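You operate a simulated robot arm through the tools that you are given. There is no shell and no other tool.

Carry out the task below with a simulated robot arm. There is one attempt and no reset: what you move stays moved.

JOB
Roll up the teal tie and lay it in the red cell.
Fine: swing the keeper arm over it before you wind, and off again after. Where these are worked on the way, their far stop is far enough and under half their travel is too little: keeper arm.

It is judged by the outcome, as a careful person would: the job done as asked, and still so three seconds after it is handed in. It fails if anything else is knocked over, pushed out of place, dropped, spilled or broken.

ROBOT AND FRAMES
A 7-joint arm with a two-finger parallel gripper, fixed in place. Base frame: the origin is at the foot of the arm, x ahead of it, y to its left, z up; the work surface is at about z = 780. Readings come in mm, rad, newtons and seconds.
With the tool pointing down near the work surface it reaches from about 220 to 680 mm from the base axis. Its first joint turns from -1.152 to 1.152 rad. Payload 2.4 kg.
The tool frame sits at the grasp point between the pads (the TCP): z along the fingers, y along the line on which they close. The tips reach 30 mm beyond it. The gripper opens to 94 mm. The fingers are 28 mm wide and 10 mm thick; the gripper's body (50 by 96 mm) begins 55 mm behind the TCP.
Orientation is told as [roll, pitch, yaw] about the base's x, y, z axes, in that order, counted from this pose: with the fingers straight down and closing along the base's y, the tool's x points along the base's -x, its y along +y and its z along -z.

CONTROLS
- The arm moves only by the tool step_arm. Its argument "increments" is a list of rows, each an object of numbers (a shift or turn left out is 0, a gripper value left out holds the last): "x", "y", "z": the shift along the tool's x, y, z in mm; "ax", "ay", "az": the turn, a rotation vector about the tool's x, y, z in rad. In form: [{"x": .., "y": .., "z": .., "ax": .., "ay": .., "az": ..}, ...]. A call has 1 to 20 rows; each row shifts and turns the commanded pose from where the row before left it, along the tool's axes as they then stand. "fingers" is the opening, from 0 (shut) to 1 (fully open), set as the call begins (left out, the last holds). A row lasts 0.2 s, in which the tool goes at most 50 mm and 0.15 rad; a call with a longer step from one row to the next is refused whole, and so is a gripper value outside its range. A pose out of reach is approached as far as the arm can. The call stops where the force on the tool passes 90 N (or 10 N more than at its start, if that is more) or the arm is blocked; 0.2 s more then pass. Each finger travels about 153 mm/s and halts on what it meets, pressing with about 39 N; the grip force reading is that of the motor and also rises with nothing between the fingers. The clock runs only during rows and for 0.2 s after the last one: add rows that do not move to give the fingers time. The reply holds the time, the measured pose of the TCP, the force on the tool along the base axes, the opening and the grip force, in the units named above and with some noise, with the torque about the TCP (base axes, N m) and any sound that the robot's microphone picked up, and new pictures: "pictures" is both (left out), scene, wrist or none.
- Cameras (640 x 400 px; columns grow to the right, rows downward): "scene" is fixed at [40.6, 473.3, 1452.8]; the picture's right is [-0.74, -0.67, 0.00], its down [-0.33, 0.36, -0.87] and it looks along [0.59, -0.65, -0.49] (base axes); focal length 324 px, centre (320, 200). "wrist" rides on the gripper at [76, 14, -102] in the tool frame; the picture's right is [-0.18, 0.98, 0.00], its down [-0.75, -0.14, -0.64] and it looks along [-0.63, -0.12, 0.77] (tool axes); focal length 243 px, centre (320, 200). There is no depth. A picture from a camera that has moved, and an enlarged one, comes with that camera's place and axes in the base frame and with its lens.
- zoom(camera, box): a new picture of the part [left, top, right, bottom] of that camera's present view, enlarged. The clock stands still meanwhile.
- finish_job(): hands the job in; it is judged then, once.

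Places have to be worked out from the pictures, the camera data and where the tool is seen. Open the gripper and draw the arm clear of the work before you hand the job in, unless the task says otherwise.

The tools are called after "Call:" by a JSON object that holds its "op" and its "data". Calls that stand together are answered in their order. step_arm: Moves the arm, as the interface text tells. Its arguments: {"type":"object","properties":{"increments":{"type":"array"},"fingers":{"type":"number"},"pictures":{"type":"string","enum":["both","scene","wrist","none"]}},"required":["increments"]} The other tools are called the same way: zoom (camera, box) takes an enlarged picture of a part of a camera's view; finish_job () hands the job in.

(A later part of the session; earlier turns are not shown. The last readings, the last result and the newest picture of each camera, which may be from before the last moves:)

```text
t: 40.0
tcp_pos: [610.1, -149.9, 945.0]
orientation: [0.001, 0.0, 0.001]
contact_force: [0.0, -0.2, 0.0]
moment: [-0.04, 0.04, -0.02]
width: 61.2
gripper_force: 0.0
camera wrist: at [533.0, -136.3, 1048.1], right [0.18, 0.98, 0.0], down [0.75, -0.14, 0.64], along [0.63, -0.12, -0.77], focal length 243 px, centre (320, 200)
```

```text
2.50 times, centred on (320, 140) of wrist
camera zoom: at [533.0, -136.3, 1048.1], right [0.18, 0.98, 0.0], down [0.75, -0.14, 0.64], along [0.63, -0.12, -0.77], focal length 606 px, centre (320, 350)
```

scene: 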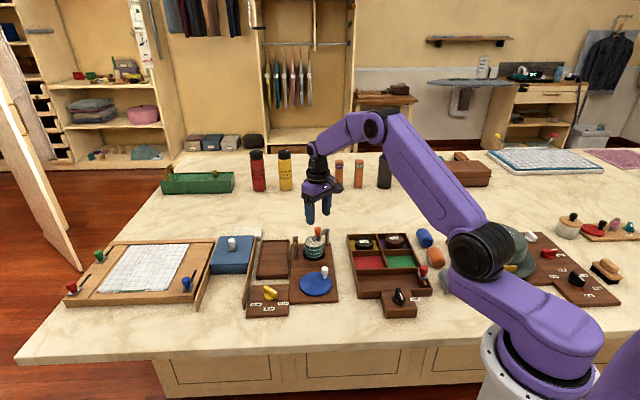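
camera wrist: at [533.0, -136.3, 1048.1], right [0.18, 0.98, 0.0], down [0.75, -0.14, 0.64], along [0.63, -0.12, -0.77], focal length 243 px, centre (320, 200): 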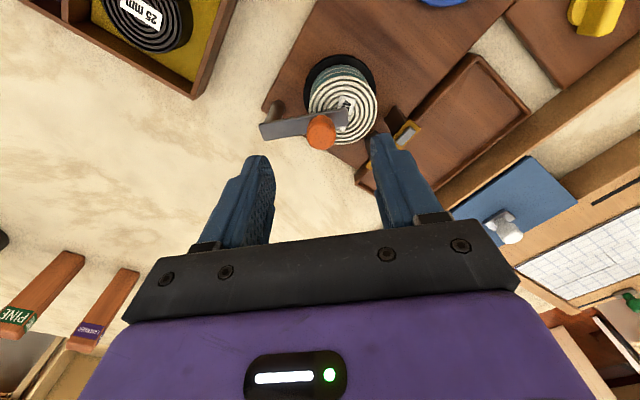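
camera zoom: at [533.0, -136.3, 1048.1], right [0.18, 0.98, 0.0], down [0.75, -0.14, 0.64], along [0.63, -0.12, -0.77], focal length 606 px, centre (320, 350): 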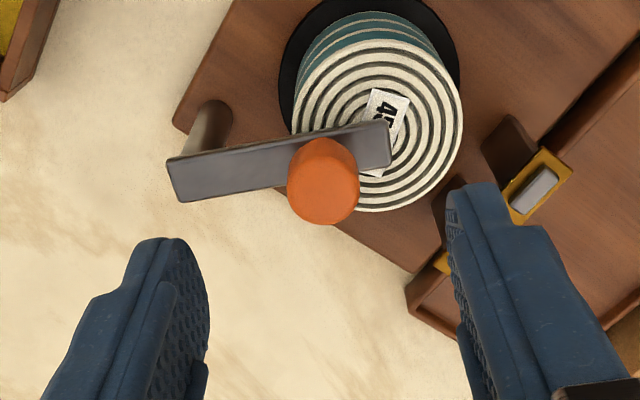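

The knob is centred at about (613.5,-149.7). I'll descend to the same height as before and grip it.

Call:
{"op": "step_arm", "data": {"increments": [{"x": -3, "y": 0, "z": 30}, {"x": 0, "y": 0, "z": 27}, {"x": 0, "y": 0}], "pictures": "none"}}

Call:
{"op": "step_arm", "data": {"increments": [{"x": 0, "y": 0}, {"x": 0, "y": 0}, {"x": 0, "y": 0}], "fingers": 0}}

Call:
{"op": "zoom", "data": {"camera": "wrist", "box": [220, 60, 420, 220]}}

```text
t: 40.8
tcp_pos: [612.9, -150.5, 889.1]
orientation: [0.0, 0.0, 0.001]
contact_force: [0.0, 0.6, 0.3]
moment: [0.0, -0.01, 0.01]
width: 60.8
gripper_force: 0.0
```

```text
t: 41.6
tcp_pos: [613.3, -148.8, 890.5]
orientation: [0.0, 0.0, 0.001]
contact_force: [1.0, -0.6, -2.2]
moment: [0.49, -0.12, 0.07]
width: 21.2
gripper_force: 44.8
camera wrist: at [536.5, -135.7, 991.4], right [0.18, 0.98, 0.0], down [0.75, -0.14, 0.64], along [0.63, -0.12, -0.77], focal length 243 px, centre (320, 200)
```

scene: 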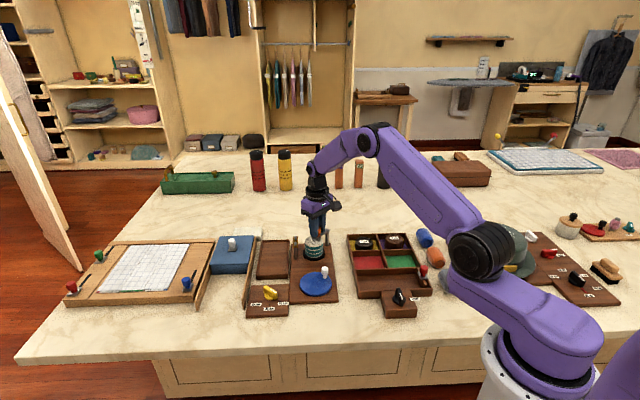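
wrist: 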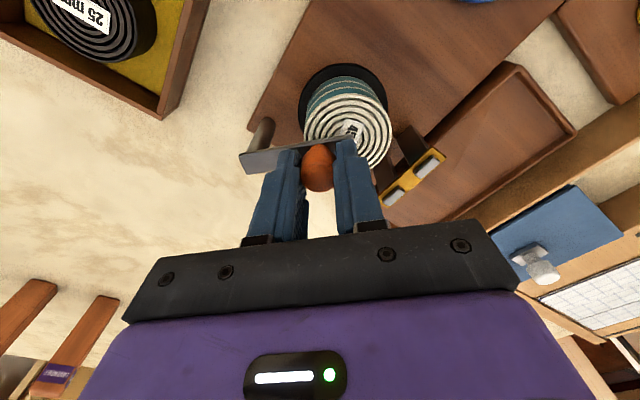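

```text
2.50 times, centred on (320, 140) of wrist
camera zoom: at [536.5, -135.7, 991.4], right [0.18, 0.98, 0.0], down [0.75, -0.14, 0.64], along [0.63, -0.12, -0.77], focal length 606 px, centre (320, 350)
```

zoom: 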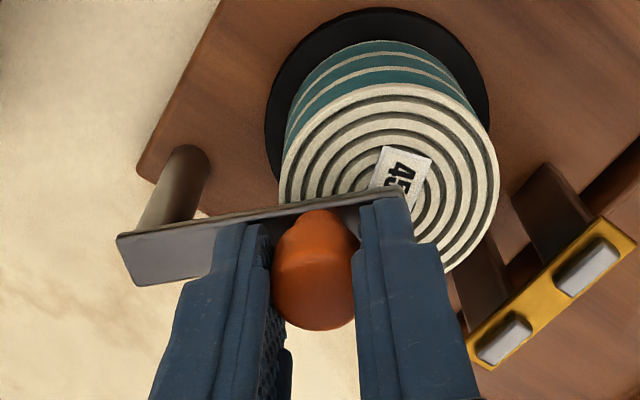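

Gripped at 21 mm. I'll swing the keeper back along the arc, half way first.

Call:
{"op": "step_arm", "data": {"increments": [{"x": 7.5, "y": -0.5}, {"x": 7.6, "y": -1.3}, {"x": 7.3, "y": -2.7}, {"x": 6.7, "y": -3.8}, {"x": 6.0, "y": -5.0}, {"x": 5.0, "y": -6.0}, {"x": 3.8, "y": -6.7}, {"x": 2.7, "y": -7.3}, {"x": 0, "y": 0}]}}

Call:
{"op": "zoom", "data": {"camera": "scene", "box": [275, 205, 375, 275]}}

```text
t: 43.6
tcp_pos: [565.9, -183.1, 889.0]
orientation: [-0.001, 0.001, 0.0]
contact_force: [2.0, 8.8, -14.8]
moment: [0.06, -0.36, 0.39]
width: 21.0
gripper_force: 45.1
camera wrist: at [489.0, -170.0, 991.4], right [0.18, 0.98, 0.0], down [0.75, -0.14, 0.64], along [0.63, -0.12, -0.77], focal length 243 px, centre (320, 200)
```

scene: 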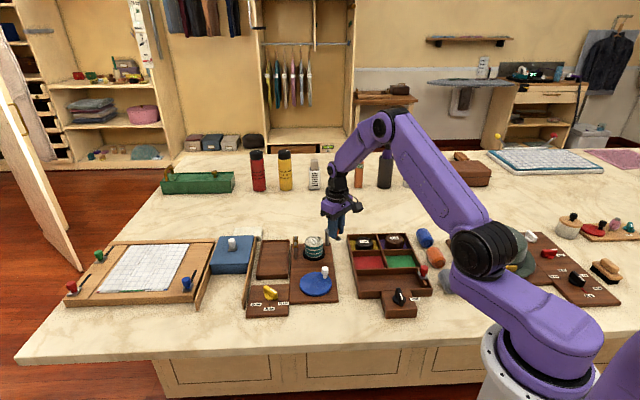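
wrist: 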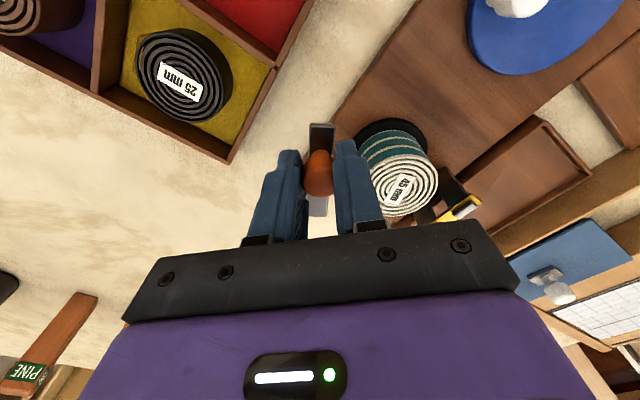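

```text
5.71 times, centred on (325, 240) of scene
camera zoom: at [40.9, 473.4, 1452.8], right [-0.74, -0.67, 0.0], down [-0.33, 0.36, -0.87], along [0.59, -0.65, -0.49], focal length 1851 px, centre (291, -29)
```

zoom: 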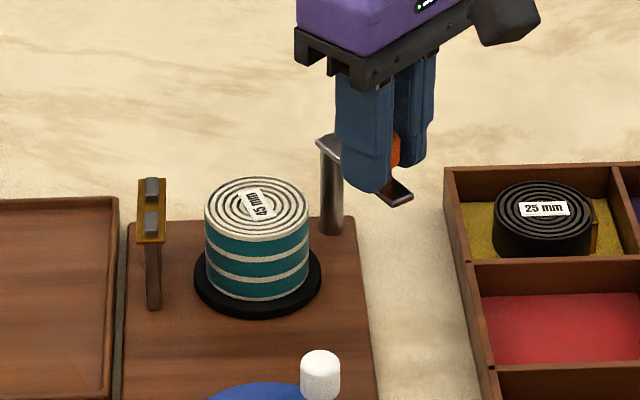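

The keeper is following and clear of the roll. I'll finish the swing back to its original stop.

Call:
{"op": "step_arm", "data": {"increments": [{"x": 1.3, "y": -7.6}, {"x": 0, "y": -7.8}, {"x": -1.3, "y": -7.6}, {"x": -2.7, "y": -7.3}, {"x": -3.8, "y": -6.7}, {"x": -5.0, "y": -6.0}, {"x": -2.9, "y": -2.6}, {"x": 0, "y": 0}]}}

Call:
{"op": "zoom", "data": {"camera": "scene", "box": [275, 205, 375, 275]}}

```text
t: 45.4
tcp_pos: [578.4, -227.4, 889.5]
orientation: [0.004, 0.008, 0.001]
contact_force: [-23.6, 20.9, 20.0]
moment: [0.06, -0.01, 0.16]
width: 21.0
gripper_force: 44.8
camera wrist: at [503.3, -213.6, 992.8], right [0.18, 0.98, 0.0], down [0.76, -0.14, 0.64], along [0.62, -0.11, -0.77], focal length 243 px, centre (320, 200)
```

scene: 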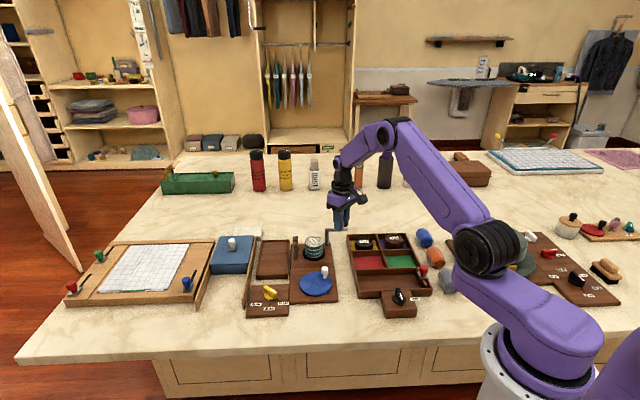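
wrist: 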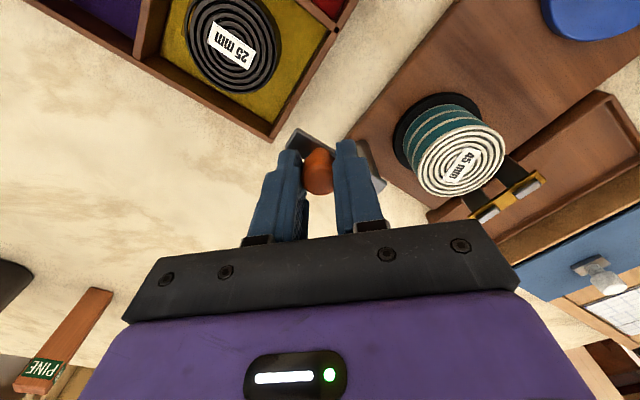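

```text
5.71 times, centred on (325, 240) of scene
camera zoom: at [39.5, 474.0, 1452.6], right [-0.74, -0.67, 0.0], down [-0.32, 0.36, -0.87], along [0.59, -0.65, -0.48], focal length 1851 px, centre (291, -29)
```

zoom: 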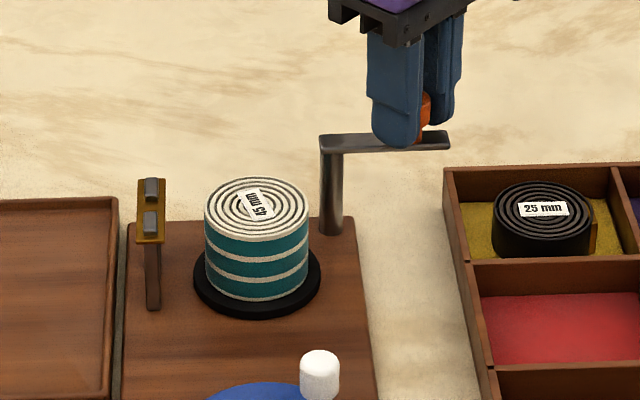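

The load opposing further motion shows the keeper is back against its off stop, fully clear of the roll. I'll release it and rise.

Call:
{"op": "step_arm", "data": {"increments": [{"x": 1, "y": 1}, {"x": 0, "y": 0}, {"x": 0, "y": 0, "z": -20}, {"x": 0, "y": 0, "z": -40}, {"x": 0, "y": 0, "z": -40}, {"x": 0, "y": 0}], "fingers": 1}}

Call:
{"op": "zoom", "data": {"camera": "wrist", "box": [260, 40, 480, 220]}}

Call:
{"op": "zoom", "data": {"camera": "scene", "box": [275, 215, 355, 265]}}

```text
t: 46.8
tcp_pos: [578.5, -226.9, 989.0]
orientation: [0.001, 0.0, 0.0]
contact_force: [-0.6, -0.1, 0.0]
moment: [-0.01, 0.02, 0.01]
width: 93.9
gripper_force: 0.0
camera wrist: at [501.3, -213.6, 1091.3], right [0.18, 0.98, 0.0], down [0.75, -0.14, 0.64], along [0.63, -0.12, -0.77], focal length 243 px, centre (320, 200)
```

scene: 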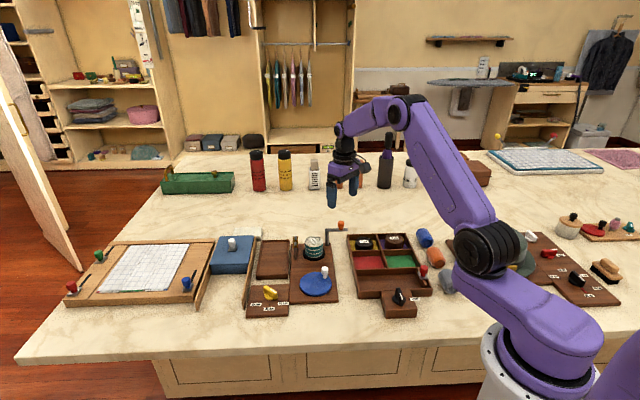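
wrist: 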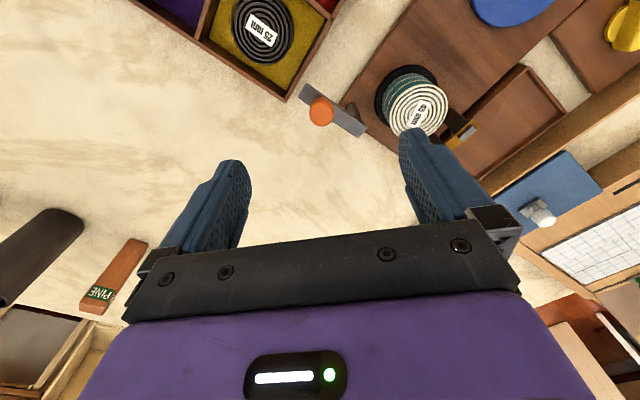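

```text
2.22 times, centred on (370, 130) of wrist
camera zoom: at [501.3, -213.6, 1091.3], right [0.18, 0.98, 0.0], down [0.75, -0.14, 0.64], along [0.63, -0.12, -0.77], focal length 539 px, centre (209, 356)
```

zoom: 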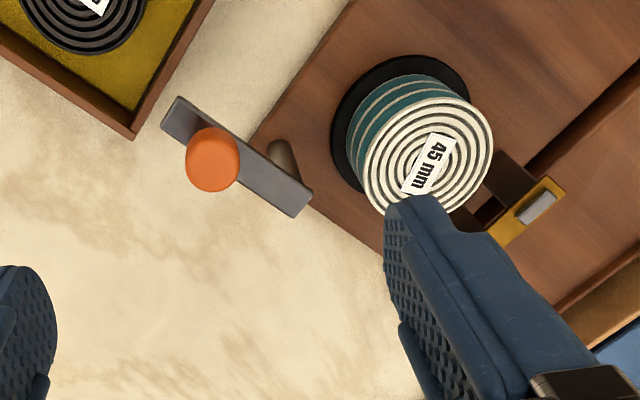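

```text
8.00 times, centred on (315, 240) of scene
camera zoom: at [40.5, 473.3, 1452.8], right [-0.74, -0.67, 0.0], down [-0.33, 0.36, -0.87], along [0.59, -0.65, -0.49], focal length 2592 px, centre (360, -120)
```

zoom: 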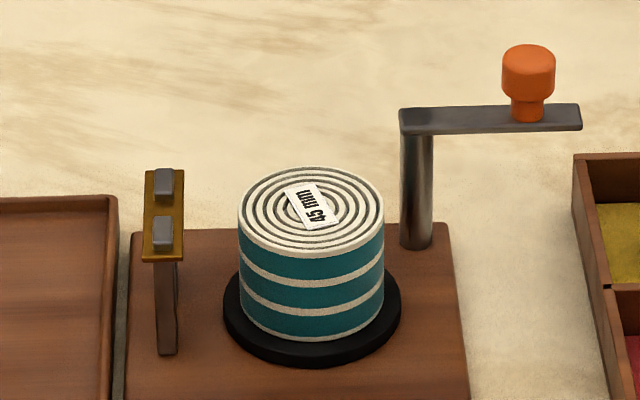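

The keeper is back in its original place. The roll centre is about (611,-130), top z≈839. The keeper post stands close to the roll's -y side, so I'll move above the roll and turn the gripper 45° to bring the fingers down on clear sides.

Call:
{"op": "step_arm", "data": {"increments": [{"x": -10.8, "y": 32.3}, {"x": -10.8, "y": 32.3}, {"x": -10.9, "y": 32.3}, {"az": -0.131}, {"az": -0.131}, {"az": -0.131}, {"az": -0.131}, {"az": -0.131}, {"az": -0.13}, {"x": 0, "y": 0}], "fingers": 1}}

Call:
{"op": "zoom", "data": {"camera": "wrist", "box": [220, 40, 440, 220]}}

Call:
{"op": "zoom", "data": {"camera": "scene", "box": [265, 195, 365, 265]}}

```text
t: 49.0
tcp_pos: [612.0, -131.2, 989.4]
orientation: [0.0, 0.001, 0.786]
contact_force: [-0.1, -0.3, -0.6]
moment: [-0.01, 0.04, 0.01]
width: 93.9
gripper_force: 0.0
camera wrist: at [547.9, -175.2, 1091.8], right [-0.57, 0.82, 0.0], down [0.63, 0.43, 0.64], along [0.53, 0.36, -0.77], focal length 243 px, centre (320, 200)
```

scene: 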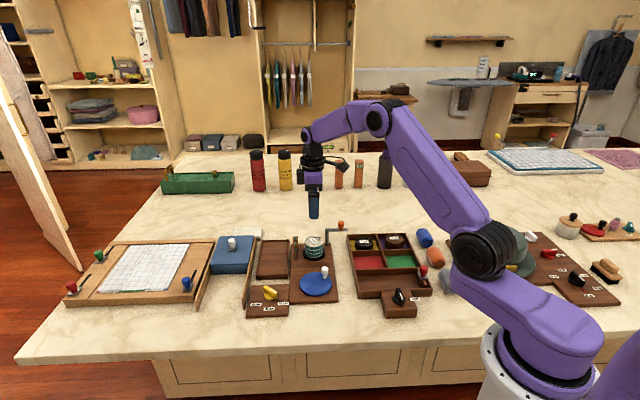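
wrist: 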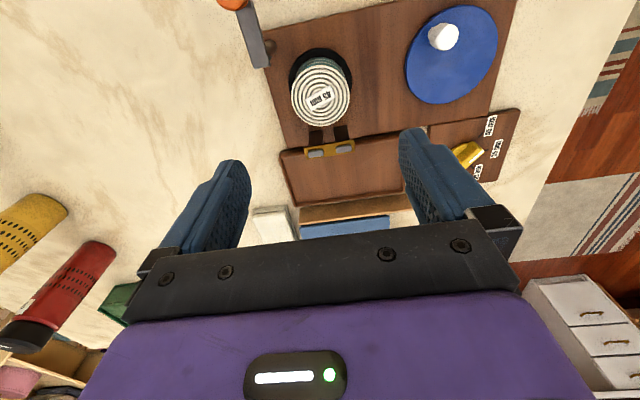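

```text
2.22 times, centred on (330, 130) of wrist
camera zoom: at [547.9, -175.2, 1091.8], right [-0.57, 0.82, 0.0], down [0.63, 0.43, 0.64], along [0.53, 0.36, -0.77], focal length 539 px, centre (298, 356)
```

zoom: 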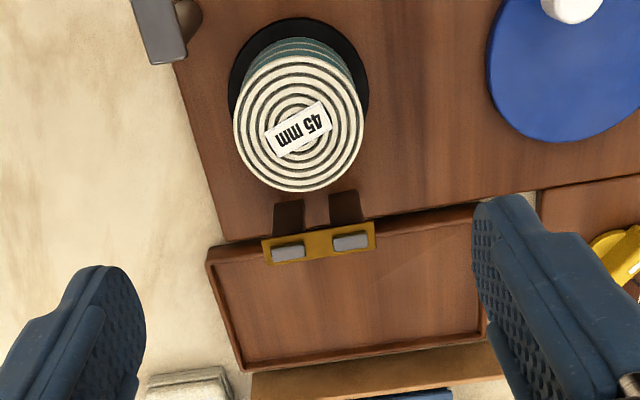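

```text
5.71 times, centred on (315, 230) of scene
camera zoom: at [40.6, 473.3, 1452.8], right [-0.74, -0.67, 0.0], down [-0.33, 0.36, -0.87], along [0.59, -0.65, -0.49], focal length 1851 px, centre (349, 29)
```

zoom: 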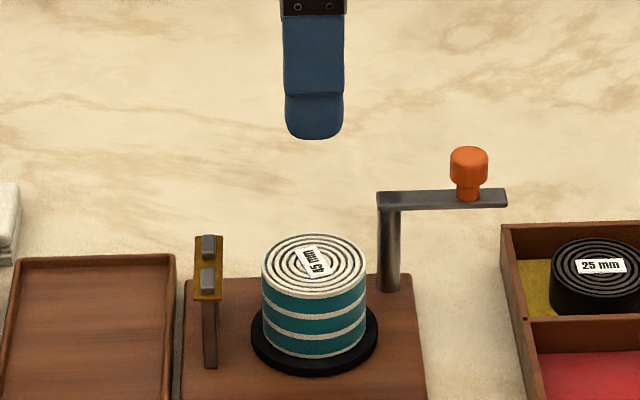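

The near finger is lined up with the roll's centre in the scene view, and both fingers have clear space on the 45° axis. I'll descend to about 847 so the tips overlap the roll by about 20 mm, stopping short first to check.

Call:
{"op": "step_arm", "data": {"increments": [{"z": 40}, {"z": 40}, {"z": 30}, {"z": 0}]}}

Call:
{"op": "zoom", "data": {"camera": "wrist", "box": [180, 60, 460, 260]}}

Call:
{"op": "zoom", "data": {"camera": "scene", "box": [265, 195, 365, 265]}}

```text
t: 50.0
tcp_pos: [611.7, -133.0, 881.1]
orientation: [0.0, 0.0, 0.786]
contact_force: [0.1, 0.3, -0.4]
moment: [0.02, -0.01, 0.01]
width: 93.9
gripper_force: 0.0
camera wrist: at [547.8, -176.2, 982.7], right [-0.56, 0.83, 0.0], down [0.63, 0.43, 0.64], along [0.53, 0.36, -0.77], focal length 243 px, centre (320, 200)
```

scene: 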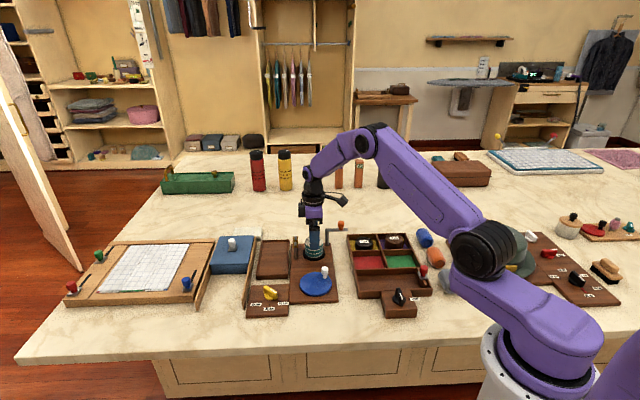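
wrist: 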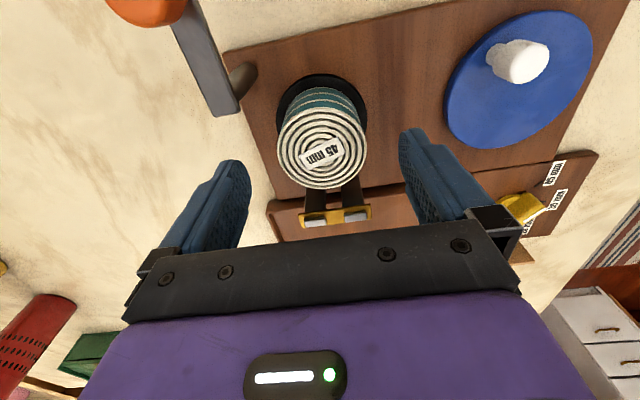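

```text
2.00 times, centred on (320, 160) of wrist
camera zoom: at [547.8, -176.2, 982.7], right [-0.56, 0.83, 0.0], down [0.63, 0.43, 0.64], along [0.53, 0.36, -0.77], focal length 485 px, centre (320, 280)
```

zoom: 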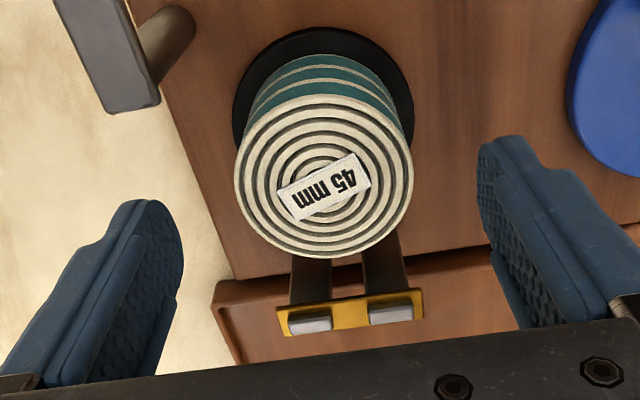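

```text
5.71 times, centred on (315, 230) of scene
camera zoom: at [40.6, 473.3, 1452.8], right [-0.74, -0.67, 0.0], down [-0.33, 0.36, -0.87], along [0.59, -0.65, -0.49], focal length 1851 px, centre (349, 29)
```

zoom: 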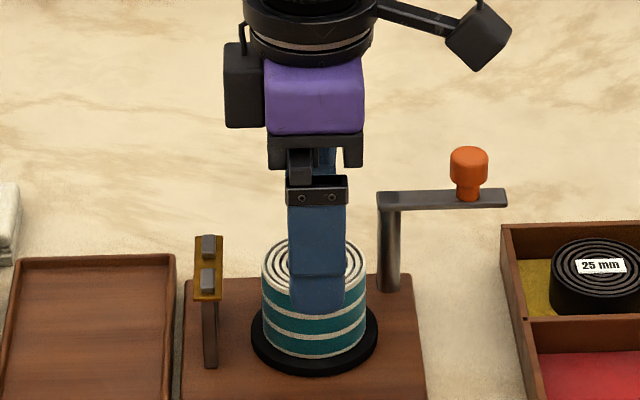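

The roll is centred between the fingers within about 2 mm. I'll lower the last 34 mm and close gently on it.

Call:
{"op": "step_arm", "data": {"increments": [{"z": 18}, {"z": 16}, {"z": 0}], "pictures": "none"}}

Call:
{"op": "step_arm", "data": {"increments": [{"z": 0}, {"z": 0}, {"z": 0}], "fingers": 0.4}}

Call:
{"op": "zoom", "data": {"camera": "wrist", "box": [180, 60, 460, 260]}}

Call:
{"op": "zoom", "data": {"camera": "scene", "box": [265, 195, 365, 265]}}

```text
t: 50.8
tcp_pos: [612.7, -133.0, 845.7]
orientation: [0.0, 0.0, 0.787]
contact_force: [-0.3, -0.2, 0.5]
moment: [-0.01, 0.04, 0.03]
width: 94.0
gripper_force: 0.1
```

```text
t: 51.6
tcp_pos: [612.9, -131.6, 846.5]
orientation: [0.001, -0.001, 0.786]
contact_force: [-0.3, 0.7, -0.1]
moment: [0.02, 0.02, -0.03]
width: 57.2
gripper_force: 38.8
camera wrist: at [548.1, -176.8, 948.5], right [-0.56, 0.83, 0.0], down [0.63, 0.43, 0.64], along [0.53, 0.36, -0.77], focal length 243 px, centre (320, 200)
```

scene: 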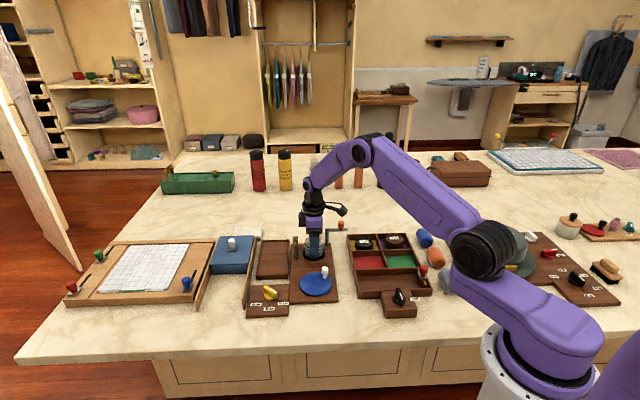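
wrist: 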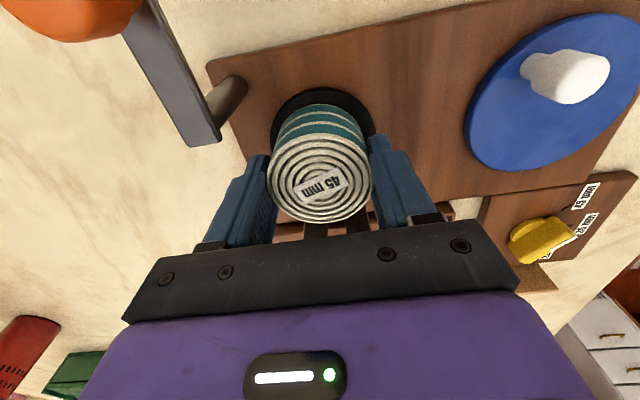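

```text
2.00 times, centred on (320, 160) of wrist
camera zoom: at [548.1, -176.8, 948.5], right [-0.56, 0.83, 0.0], down [0.63, 0.43, 0.64], along [0.53, 0.36, -0.77], focal length 485 px, centre (320, 280)
```

zoom: 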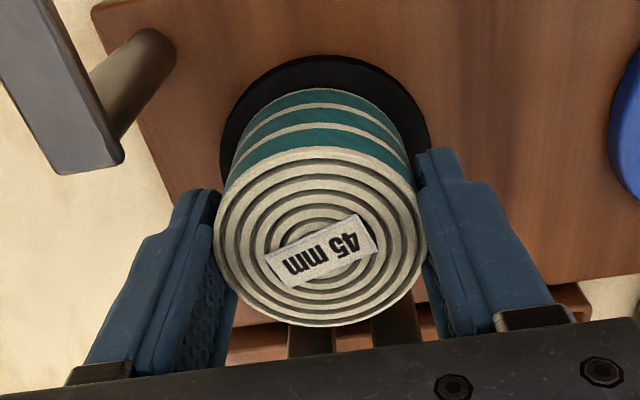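

```text
5.71 times, centred on (315, 230) of scene
camera zoom: at [40.5, 473.3, 1452.8], right [-0.74, -0.67, 0.0], down [-0.33, 0.36, -0.87], along [0.59, -0.65, -0.49], focal length 1851 px, centre (349, 29)
```

zoom: 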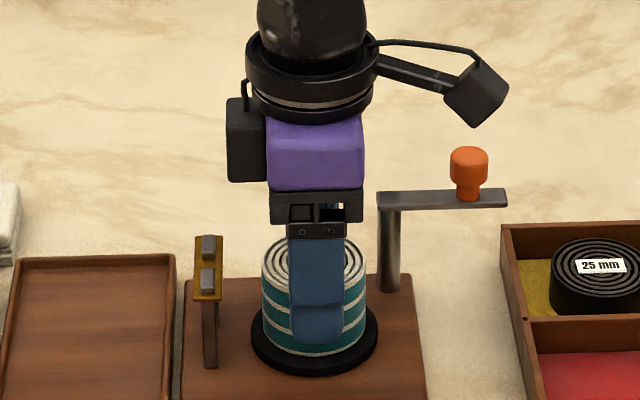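

Grip is firm at 57.2 mm on the roll. I'll lift straight up slowly and check that it comes off the spindle.

Call:
{"op": "step_arm", "data": {"increments": [{"z": -10}, {"z": -15}, {"z": -20}, {"z": -25}, {"z": -30}, {"z": 0}]}}

Call:
{"op": "zoom", "data": {"camera": "scene", "box": [265, 175, 365, 265]}}

```text
t: 53.0
tcp_pos: [612.7, -130.7, 945.4]
orientation: [0.002, -0.001, 0.787]
contact_force: [-0.4, -0.4, -0.4]
moment: [0.02, 0.01, 0.03]
width: 56.9
gripper_force: 39.4
camera wrist: at [548.2, -175.4, 1048.2], right [-0.56, 0.83, 0.0], down [0.63, 0.43, 0.64], along [0.53, 0.36, -0.77], focal length 243 px, centre (320, 200)
```

scene: 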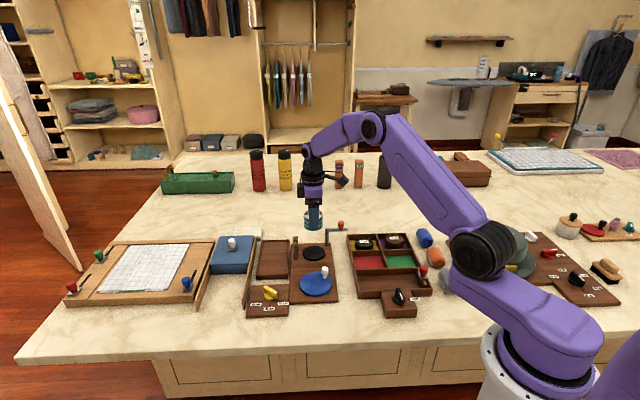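
wrist: 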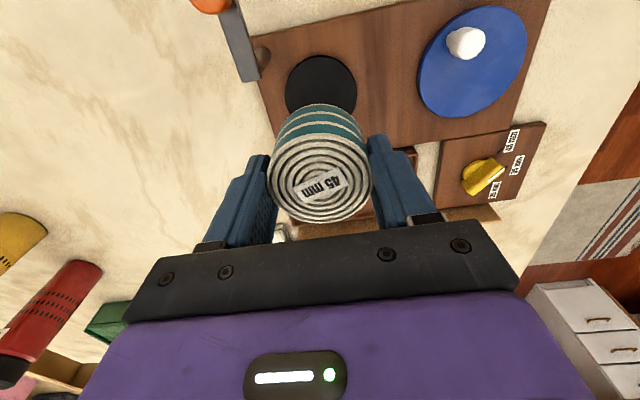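

```text
4.44 times, centred on (315, 220) of scene
camera zoom: at [40.6, 473.3, 1452.8], right [-0.74, -0.67, 0.0], down [-0.33, 0.36, -0.87], along [0.59, -0.65, -0.49], focal length 1440 px, centre (342, 111)
```

zoom: 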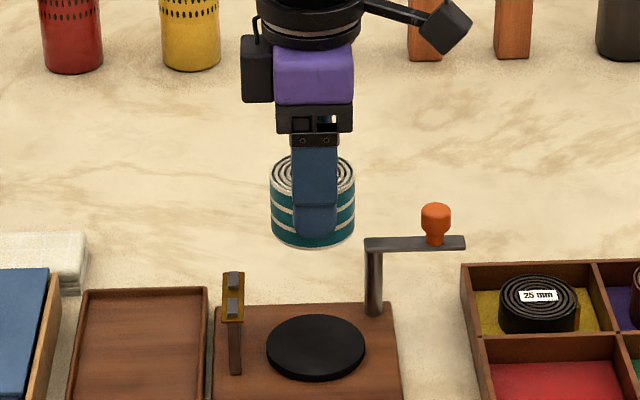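

The roll is off the spindle and held cleanly. I'll raise it, carry it toward the tray, turn the gripper back to yaw 0 so the fingers point into the red cell's corners, and get a look at the cell.

Call:
{"op": "step_arm", "data": {"increments": [{"z": -30}, {"x": 25, "y": 5, "z": -10}, {"x": 25, "y": 5}, {"x": 25, "y": 5}, {"x": 25, "y": 5}, {"x": 25, "y": 5}, {"x": 25, "y": 5.7}, {"az": 0.131}, {"az": 0.131}, {"az": 0.131}, {"az": 0.131}, {"az": 0.131}, {"az": 0.131}, {"z": 0}]}}

Call:
{"op": "zoom", "data": {"camera": "wrist", "box": [180, 0, 460, 200]}}

Call:
{"op": "zoom", "data": {"camera": "scene", "box": [300, 175, 440, 295]}}

```text
t: 56.0
tcp_pos: [485.6, -216.9, 984.8]
orientation: [0.001, 0.001, -0.004]
contact_force: [-0.1, -0.1, -0.7]
moment: [0.02, 0.0, -0.02]
width: 56.8
gripper_force: 39.0
camera wrist: at [408.5, -202.6, 1087.9], right [0.19, 0.98, 0.0], down [0.75, -0.14, 0.64], along [0.63, -0.12, -0.77], focal length 243 px, centre (320, 200)
```

scene: 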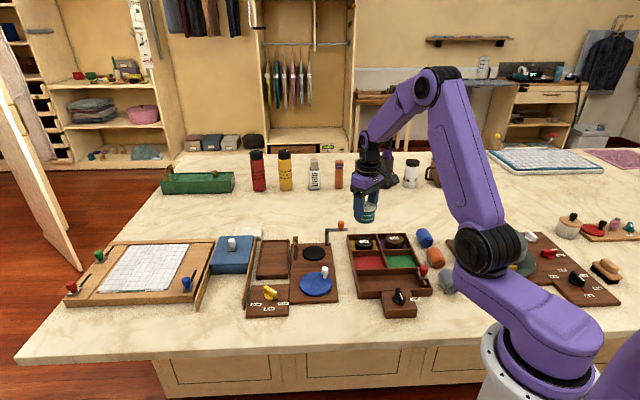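
wrist: 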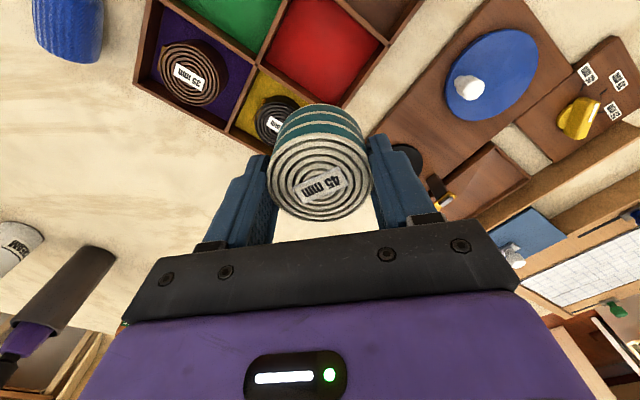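

```text
2.00 times, centred on (320, 100) of wrist
camera zoom: at [408.5, -202.6, 1087.9], right [0.19, 0.98, 0.0], down [0.75, -0.14, 0.64], along [0.63, -0.12, -0.77], focal length 485 px, centre (320, 400)
```

zoom: 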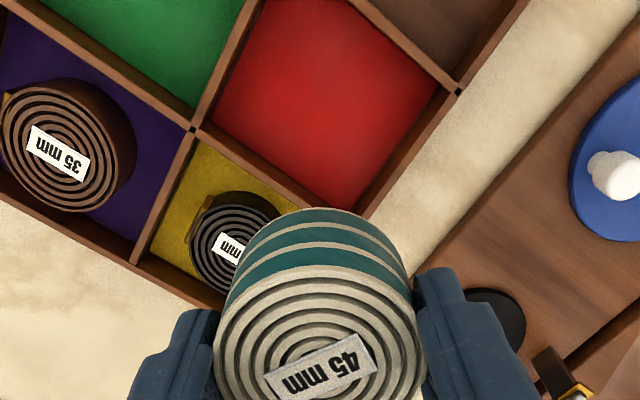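

```text
3.33 times, centred on (370, 235) of scene
camera zoom: at [40.6, 473.3, 1452.8], right [-0.74, -0.67, 0.0], down [-0.33, 0.36, -0.87], along [0.59, -0.65, -0.49], focal length 1080 px, centre (153, 83)
```

zoom: 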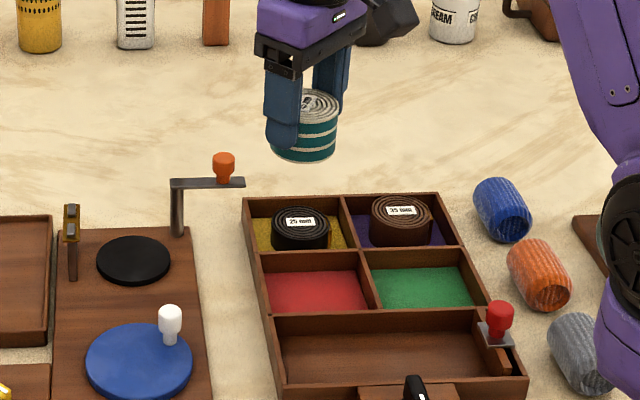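

The wall-top junctions triangulate well at z≈810, putting the red cell's centre at about (454,-210) with roughly 77×92 mm inside. I'll move over it and lower until the roll's bottom is about 20 mm above the walls, then check.

Call:
{"op": "step_arm", "data": {"increments": [{"x": 15.8, "y": 3.5}, {"x": 15.8, "y": 3.4}, {"z": 25}, {"z": 25}, {"z": 25}, {"z": 25}, {"z": 0}]}}

Call:
{"op": "zoom", "data": {"camera": "wrist", "box": [180, 20, 460, 220]}}

Call:
{"op": "zoom", "data": {"camera": "scene", "box": [320, 205, 440, 305]}}

```text
t: 57.6
tcp_pos: [453.6, -209.5, 885.4]
orientation: [-0.001, 0.001, -0.001]
contact_force: [-0.5, -0.5, -0.5]
moment: [0.0, 0.01, -0.03]
width: 56.6
gripper_force: 38.9
camera wrist: at [377.1, -195.5, 987.7], right [0.19, 0.98, 0.0], down [0.75, -0.14, 0.64], along [0.63, -0.12, -0.77], focal length 243 px, centre (320, 200)
```

scene: 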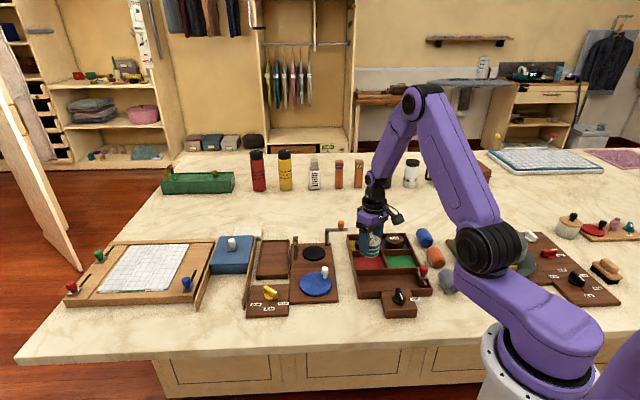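
wrist: 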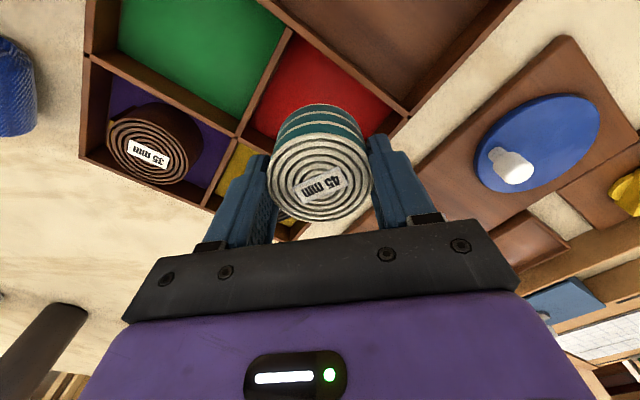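

```text
2.00 times, centred on (320, 120) of wrist
camera zoom: at [377.1, -195.5, 987.7], right [0.19, 0.98, 0.0], down [0.75, -0.14, 0.64], along [0.63, -0.12, -0.77], focal length 485 px, centre (320, 360)
```

zoom: 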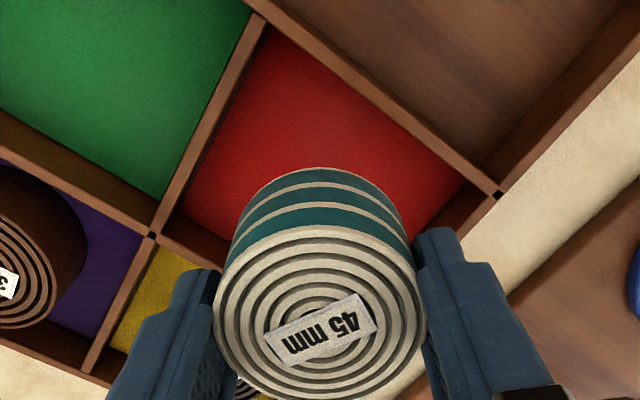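

```text
4.00 times, centred on (380, 255) of scene
camera zoom: at [40.6, 473.3, 1452.8], right [-0.74, -0.67, 0.0], down [-0.33, 0.36, -0.87], along [0.59, -0.65, -0.49], focal length 1296 px, centre (80, -20)
```

zoom: 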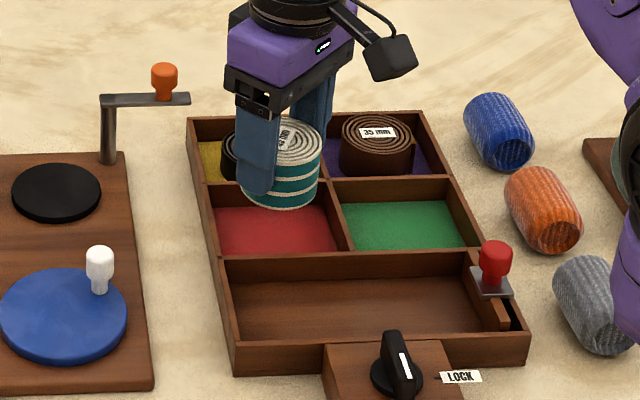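

The junctions confirm the cell centre at (452.3,-209.4), with the roll directly above it and about 10 mm of margin on each side. I'll lower it to just above the floor.

Call:
{"op": "step_arm", "data": {"increments": [{"x": 1, "y": 0, "z": 15}, {"z": 15}, {"z": 10}, {"z": 3}, {"z": 0}]}}

Call:
{"op": "zoom", "data": {"camera": "scene", "box": [320, 205, 440, 305]}}

Call:
{"op": "zoom", "data": {"camera": "wrist", "box": [180, 20, 460, 220]}}

```text
t: 58.8
tcp_pos: [452.2, -207.3, 841.7]
orientation: [-0.001, 0.0, -0.001]
contact_force: [0.4, -0.2, -0.8]
moment: [0.0, 0.0, -0.03]
width: 56.8
gripper_force: 39.3
camera wrist: at [375.6, -195.1, 943.9], right [0.19, 0.98, 0.0], down [0.75, -0.14, 0.64], along [0.63, -0.12, -0.77], focal length 243 px, centre (320, 200)
```

scene: 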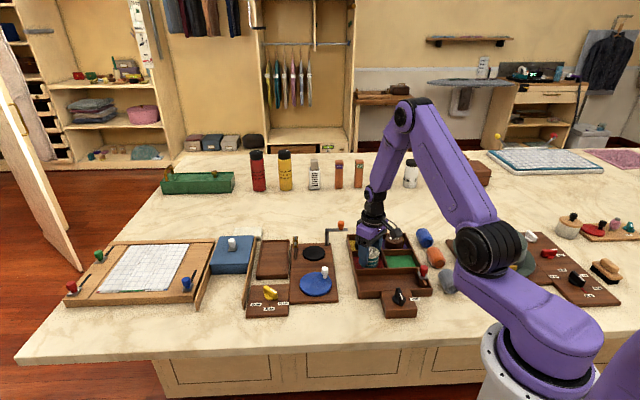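
wrist: 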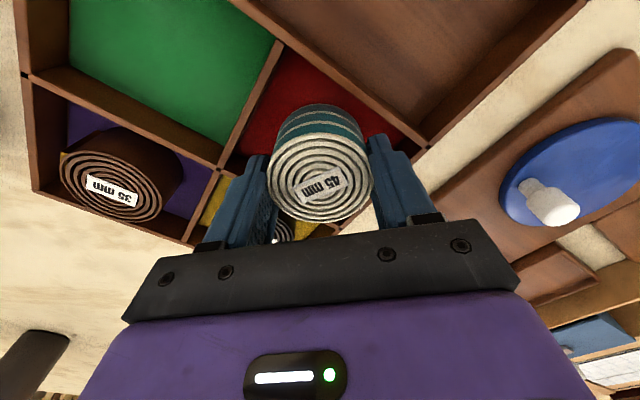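

```text
4.00 times, centred on (380, 255) of scene
camera zoom: at [40.6, 473.3, 1452.8], right [-0.74, -0.67, 0.0], down [-0.33, 0.36, -0.87], along [0.59, -0.65, -0.49], focal length 1296 px, centre (80, -20)
```

zoom: 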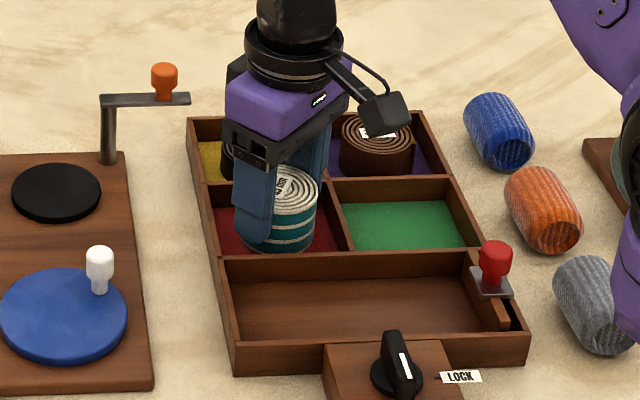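

```text
2.00 times, centred on (320, 120) of wrist
camera zoom: at [375.6, -195.1, 943.9], right [0.19, 0.98, 0.0], down [0.75, -0.14, 0.64], along [0.63, -0.12, -0.77], focal length 485 px, centre (320, 360)
```

zoom: 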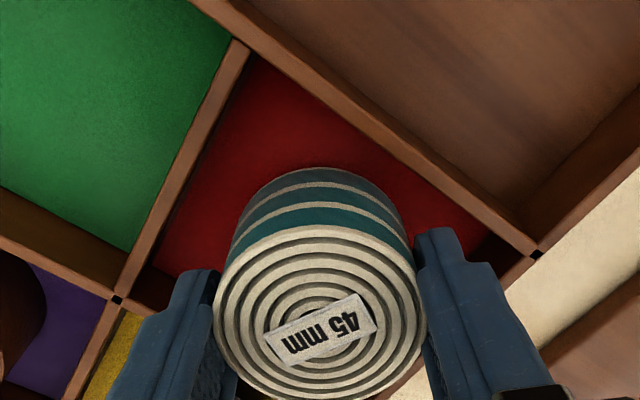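

The roll hangs inside the cell with no contact yet. I'll lower in 1 mm steps, watching for the floor.

Call:
{"op": "step_arm", "data": {"increments": [{"z": 1}, {"z": 1}, {"z": 1}, {"z": 0}], "pictures": "none"}}

```text
t: 59.8
tcp_pos: [452.4, -208.8, 838.8]
orientation: [0.0, 0.0, -0.003]
contact_force: [-0.4, -0.2, -1.9]
moment: [0.0, 0.03, 0.02]
width: 57.1
gripper_force: 38.8
```

No contact yet at 838.8, so I'll continue down a few more millimetres.

Call:
{"op": "step_arm", "data": {"increments": [{"z": 1}, {"z": 1}, {"z": 1}, {"z": 0}], "pictures": "scene"}}

Call:
{"op": "zoom", "data": {"camera": "scene", "box": [335, 225, 415, 285]}}

```text
t: 60.8
tcp_pos: [453.0, -208.7, 836.7]
orientation: [0.0, 0.002, -0.001]
contact_force: [-0.5, -0.1, -1.2]
moment: [-0.01, -0.01, 0.01]
width: 56.8
gripper_force: 39.6
```

scene: 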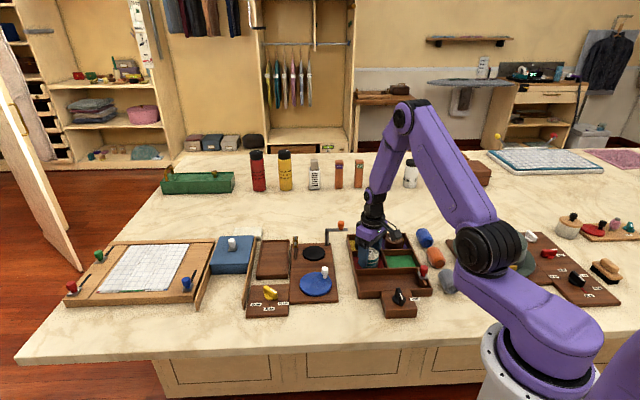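

```text
6.67 times, centred on (375, 255) of scene
camera zoom: at [40.6, 473.3, 1452.8], right [-0.74, -0.67, 0.0], down [-0.33, 0.36, -0.87], along [0.59, -0.65, -0.49], focal length 2160 px, centre (-47, -167)
```

zoom: 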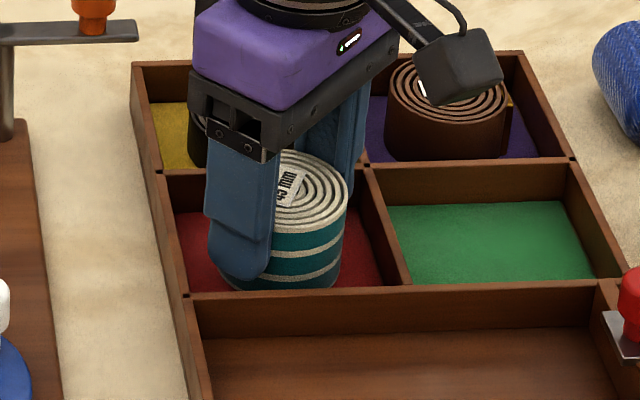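

Still free at 836.7. I'll continue lowering by 1 mm steps.

Call:
{"op": "step_arm", "data": {"increments": [{"z": 1}, {"z": 1}, {"z": 1}, {"z": 0}], "pictures": "none"}}

```text
t: 61.8
tcp_pos: [450.8, -208.1, 833.0]
orientation: [0.0, 0.0, -0.002]
contact_force: [-0.7, 1.4, 4.9]
moment: [0.05, 0.08, -0.01]
width: 56.8
gripper_force: 38.7
```

A 4.9 N upward force has appeared at z≈833, so the roll has reached the floor. One half-millimetre step will confirm it.

Call:
{"op": "step_arm", "data": {"increments": [{"z": 0.5}, {"z": 0}], "pictures": "none"}}

```text
t: 62.4
tcp_pos: [452.1, -209.1, 832.9]
orientation: [-0.001, -0.003, 0.001]
contact_force: [-3.7, 4.7, 24.5]
moment: [0.29, 0.22, 0.03]
width: 56.8
gripper_force: 39.2
```

24.5 N confirms the roll is on the floor. I'll ease off half a millimetre, open the fingers just slightly so they stay inside the cell corners, and rise straight out.

Call:
{"op": "step_arm", "data": {"increments": [{"z": -0.5}, {"z": 0}, {"z": 0}], "fingers": 0.66}}

Call:
{"op": "zoom", "data": {"camera": "wrist", "box": [180, 20, 460, 220]}}

```text
t: 63.2
tcp_pos: [452.8, -208.3, 832.1]
orientation: [0.001, -0.001, -0.003]
contact_force: [-0.3, 1.0, 0.4]
moment: [0.01, 0.01, -0.01]
width: 61.9
gripper_force: 0.1
camera wrist: at [375.7, -195.2, 934.8], right [0.19, 0.98, 0.0], down [0.75, -0.14, 0.64], along [0.63, -0.12, -0.77], focal length 243 px, centre (320, 200)
```

scene: 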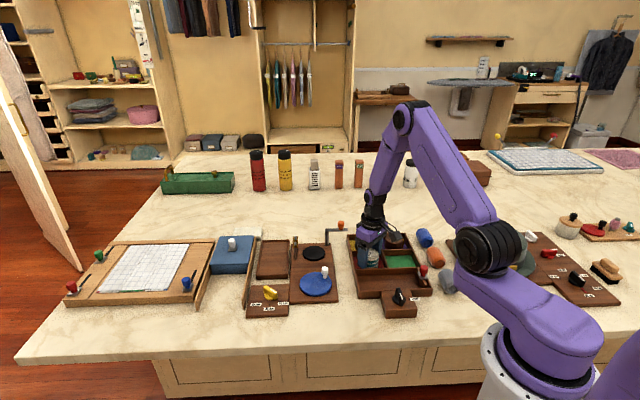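
wrist: 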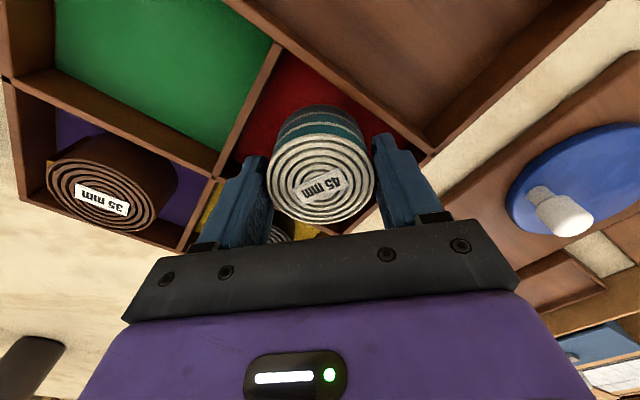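

```text
2.00 times, centred on (320, 120) of wrist
camera zoom: at [375.7, -195.2, 934.8], right [0.19, 0.98, 0.0], down [0.75, -0.14, 0.64], along [0.63, -0.12, -0.77], focal length 485 px, centre (320, 360)
```

zoom: 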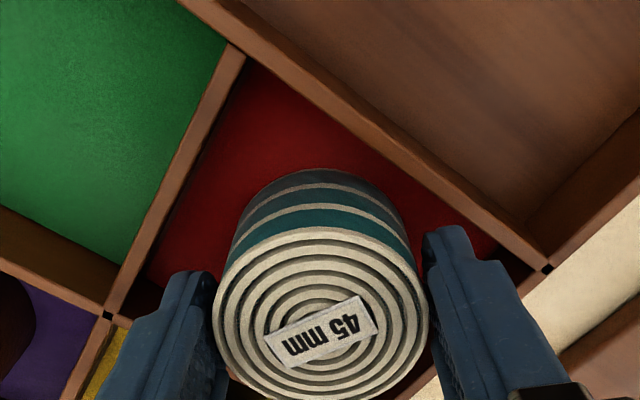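

The roll is released and standing level in the red cell, with gaps at both pads. I'll rise straight up before opening further, then back the arm off.

Call:
{"op": "step_arm", "data": {"increments": [{"z": -5}, {"z": -10}, {"z": -20}, {"z": -40}, {"z": -40}, {"z": 0}]}}

Call:
{"op": "zoom", "data": {"camera": "scene", "box": [320, 205, 440, 305]}}

Call:
{"op": "zoom", "data": {"camera": "wrist", "box": [180, 20, 460, 220]}}

```text
t: 64.6
tcp_pos: [452.5, -208.8, 950.0]
orientation: [-0.002, 0.0, -0.002]
contact_force: [-0.9, -0.5, 0.3]
moment: [-0.04, -0.02, -0.01]
width: 61.9
gripper_force: 0.1
camera wrist: at [375.8, -194.9, 1052.6], right [0.19, 0.98, 0.0], down [0.75, -0.14, 0.64], along [0.63, -0.12, -0.77], focal length 243 px, centre (320, 200)
```

scene: 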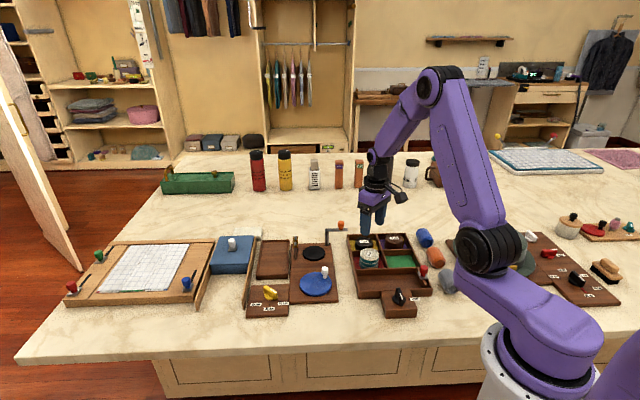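
wrist: 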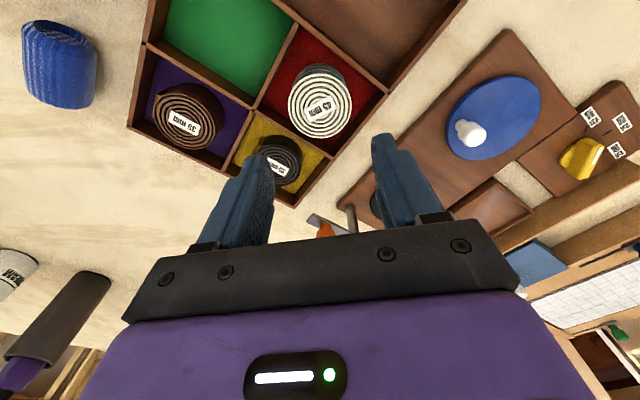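

```text
4.00 times, centred on (380, 255) of scene
camera zoom: at [40.5, 473.3, 1452.8], right [-0.74, -0.67, 0.0], down [-0.33, 0.36, -0.87], along [0.59, -0.65, -0.49], focal length 1296 px, centre (80, -20)
```

zoom: 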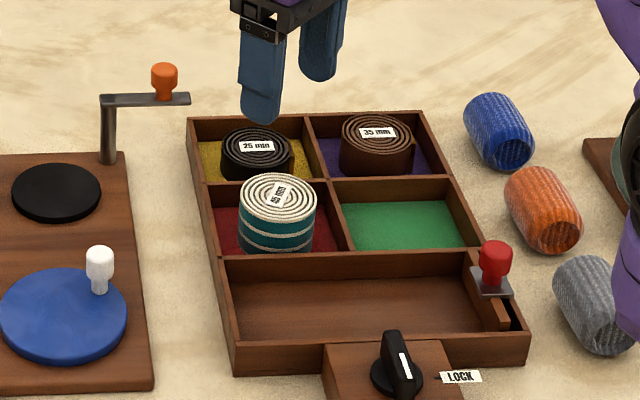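

```text
2.00 times, centred on (320, 120) of wrist
camera zoom: at [375.8, -194.9, 1052.6], right [0.19, 0.98, 0.0], down [0.75, -0.14, 0.64], along [0.63, -0.12, -0.77], focal length 485 px, centre (320, 360)
```

zoom: 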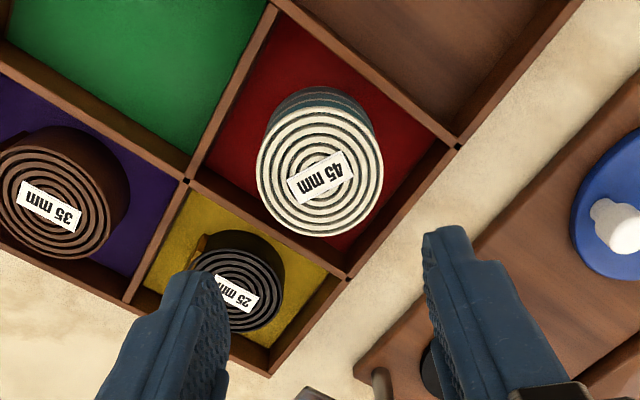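

The teal roll stands upright in the red cell, and the tray, the other rolls and the keeper are all in place. I'll open the gripper fully, draw the arm up and back to its starting area, and take a last look.

Call:
{"op": "step_arm", "data": {"increments": [{"z": -40}, {"z": -40}, {"z": -40}, {"x": 15, "y": 40, "z": -30}, {"x": 15, "y": 45, "z": -30}, {"x": 15, "y": 45, "z": -20}, {"x": 10, "y": 40}, {"z": 0}, {"z": 0}], "fingers": 1}}

Call:
{"op": "zoom", "data": {"camera": "scene", "box": [230, 205, 450, 325]}}

```text
refused: row 4 steps farther than a row can; nothing moved
```

```text
2.91 times, centred on (340, 265) of scene
camera zoom: at [40.5, 473.3, 1452.8], right [-0.74, -0.67, 0.0], down [-0.33, 0.36, -0.87], along [0.59, -0.65, -0.49], focal length 942 px, centre (262, 11)
```

zoom: 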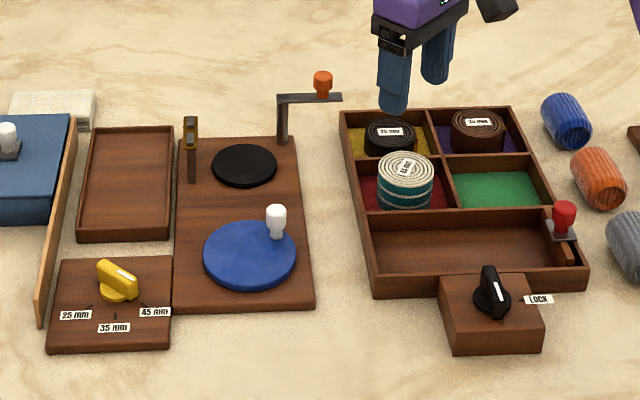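

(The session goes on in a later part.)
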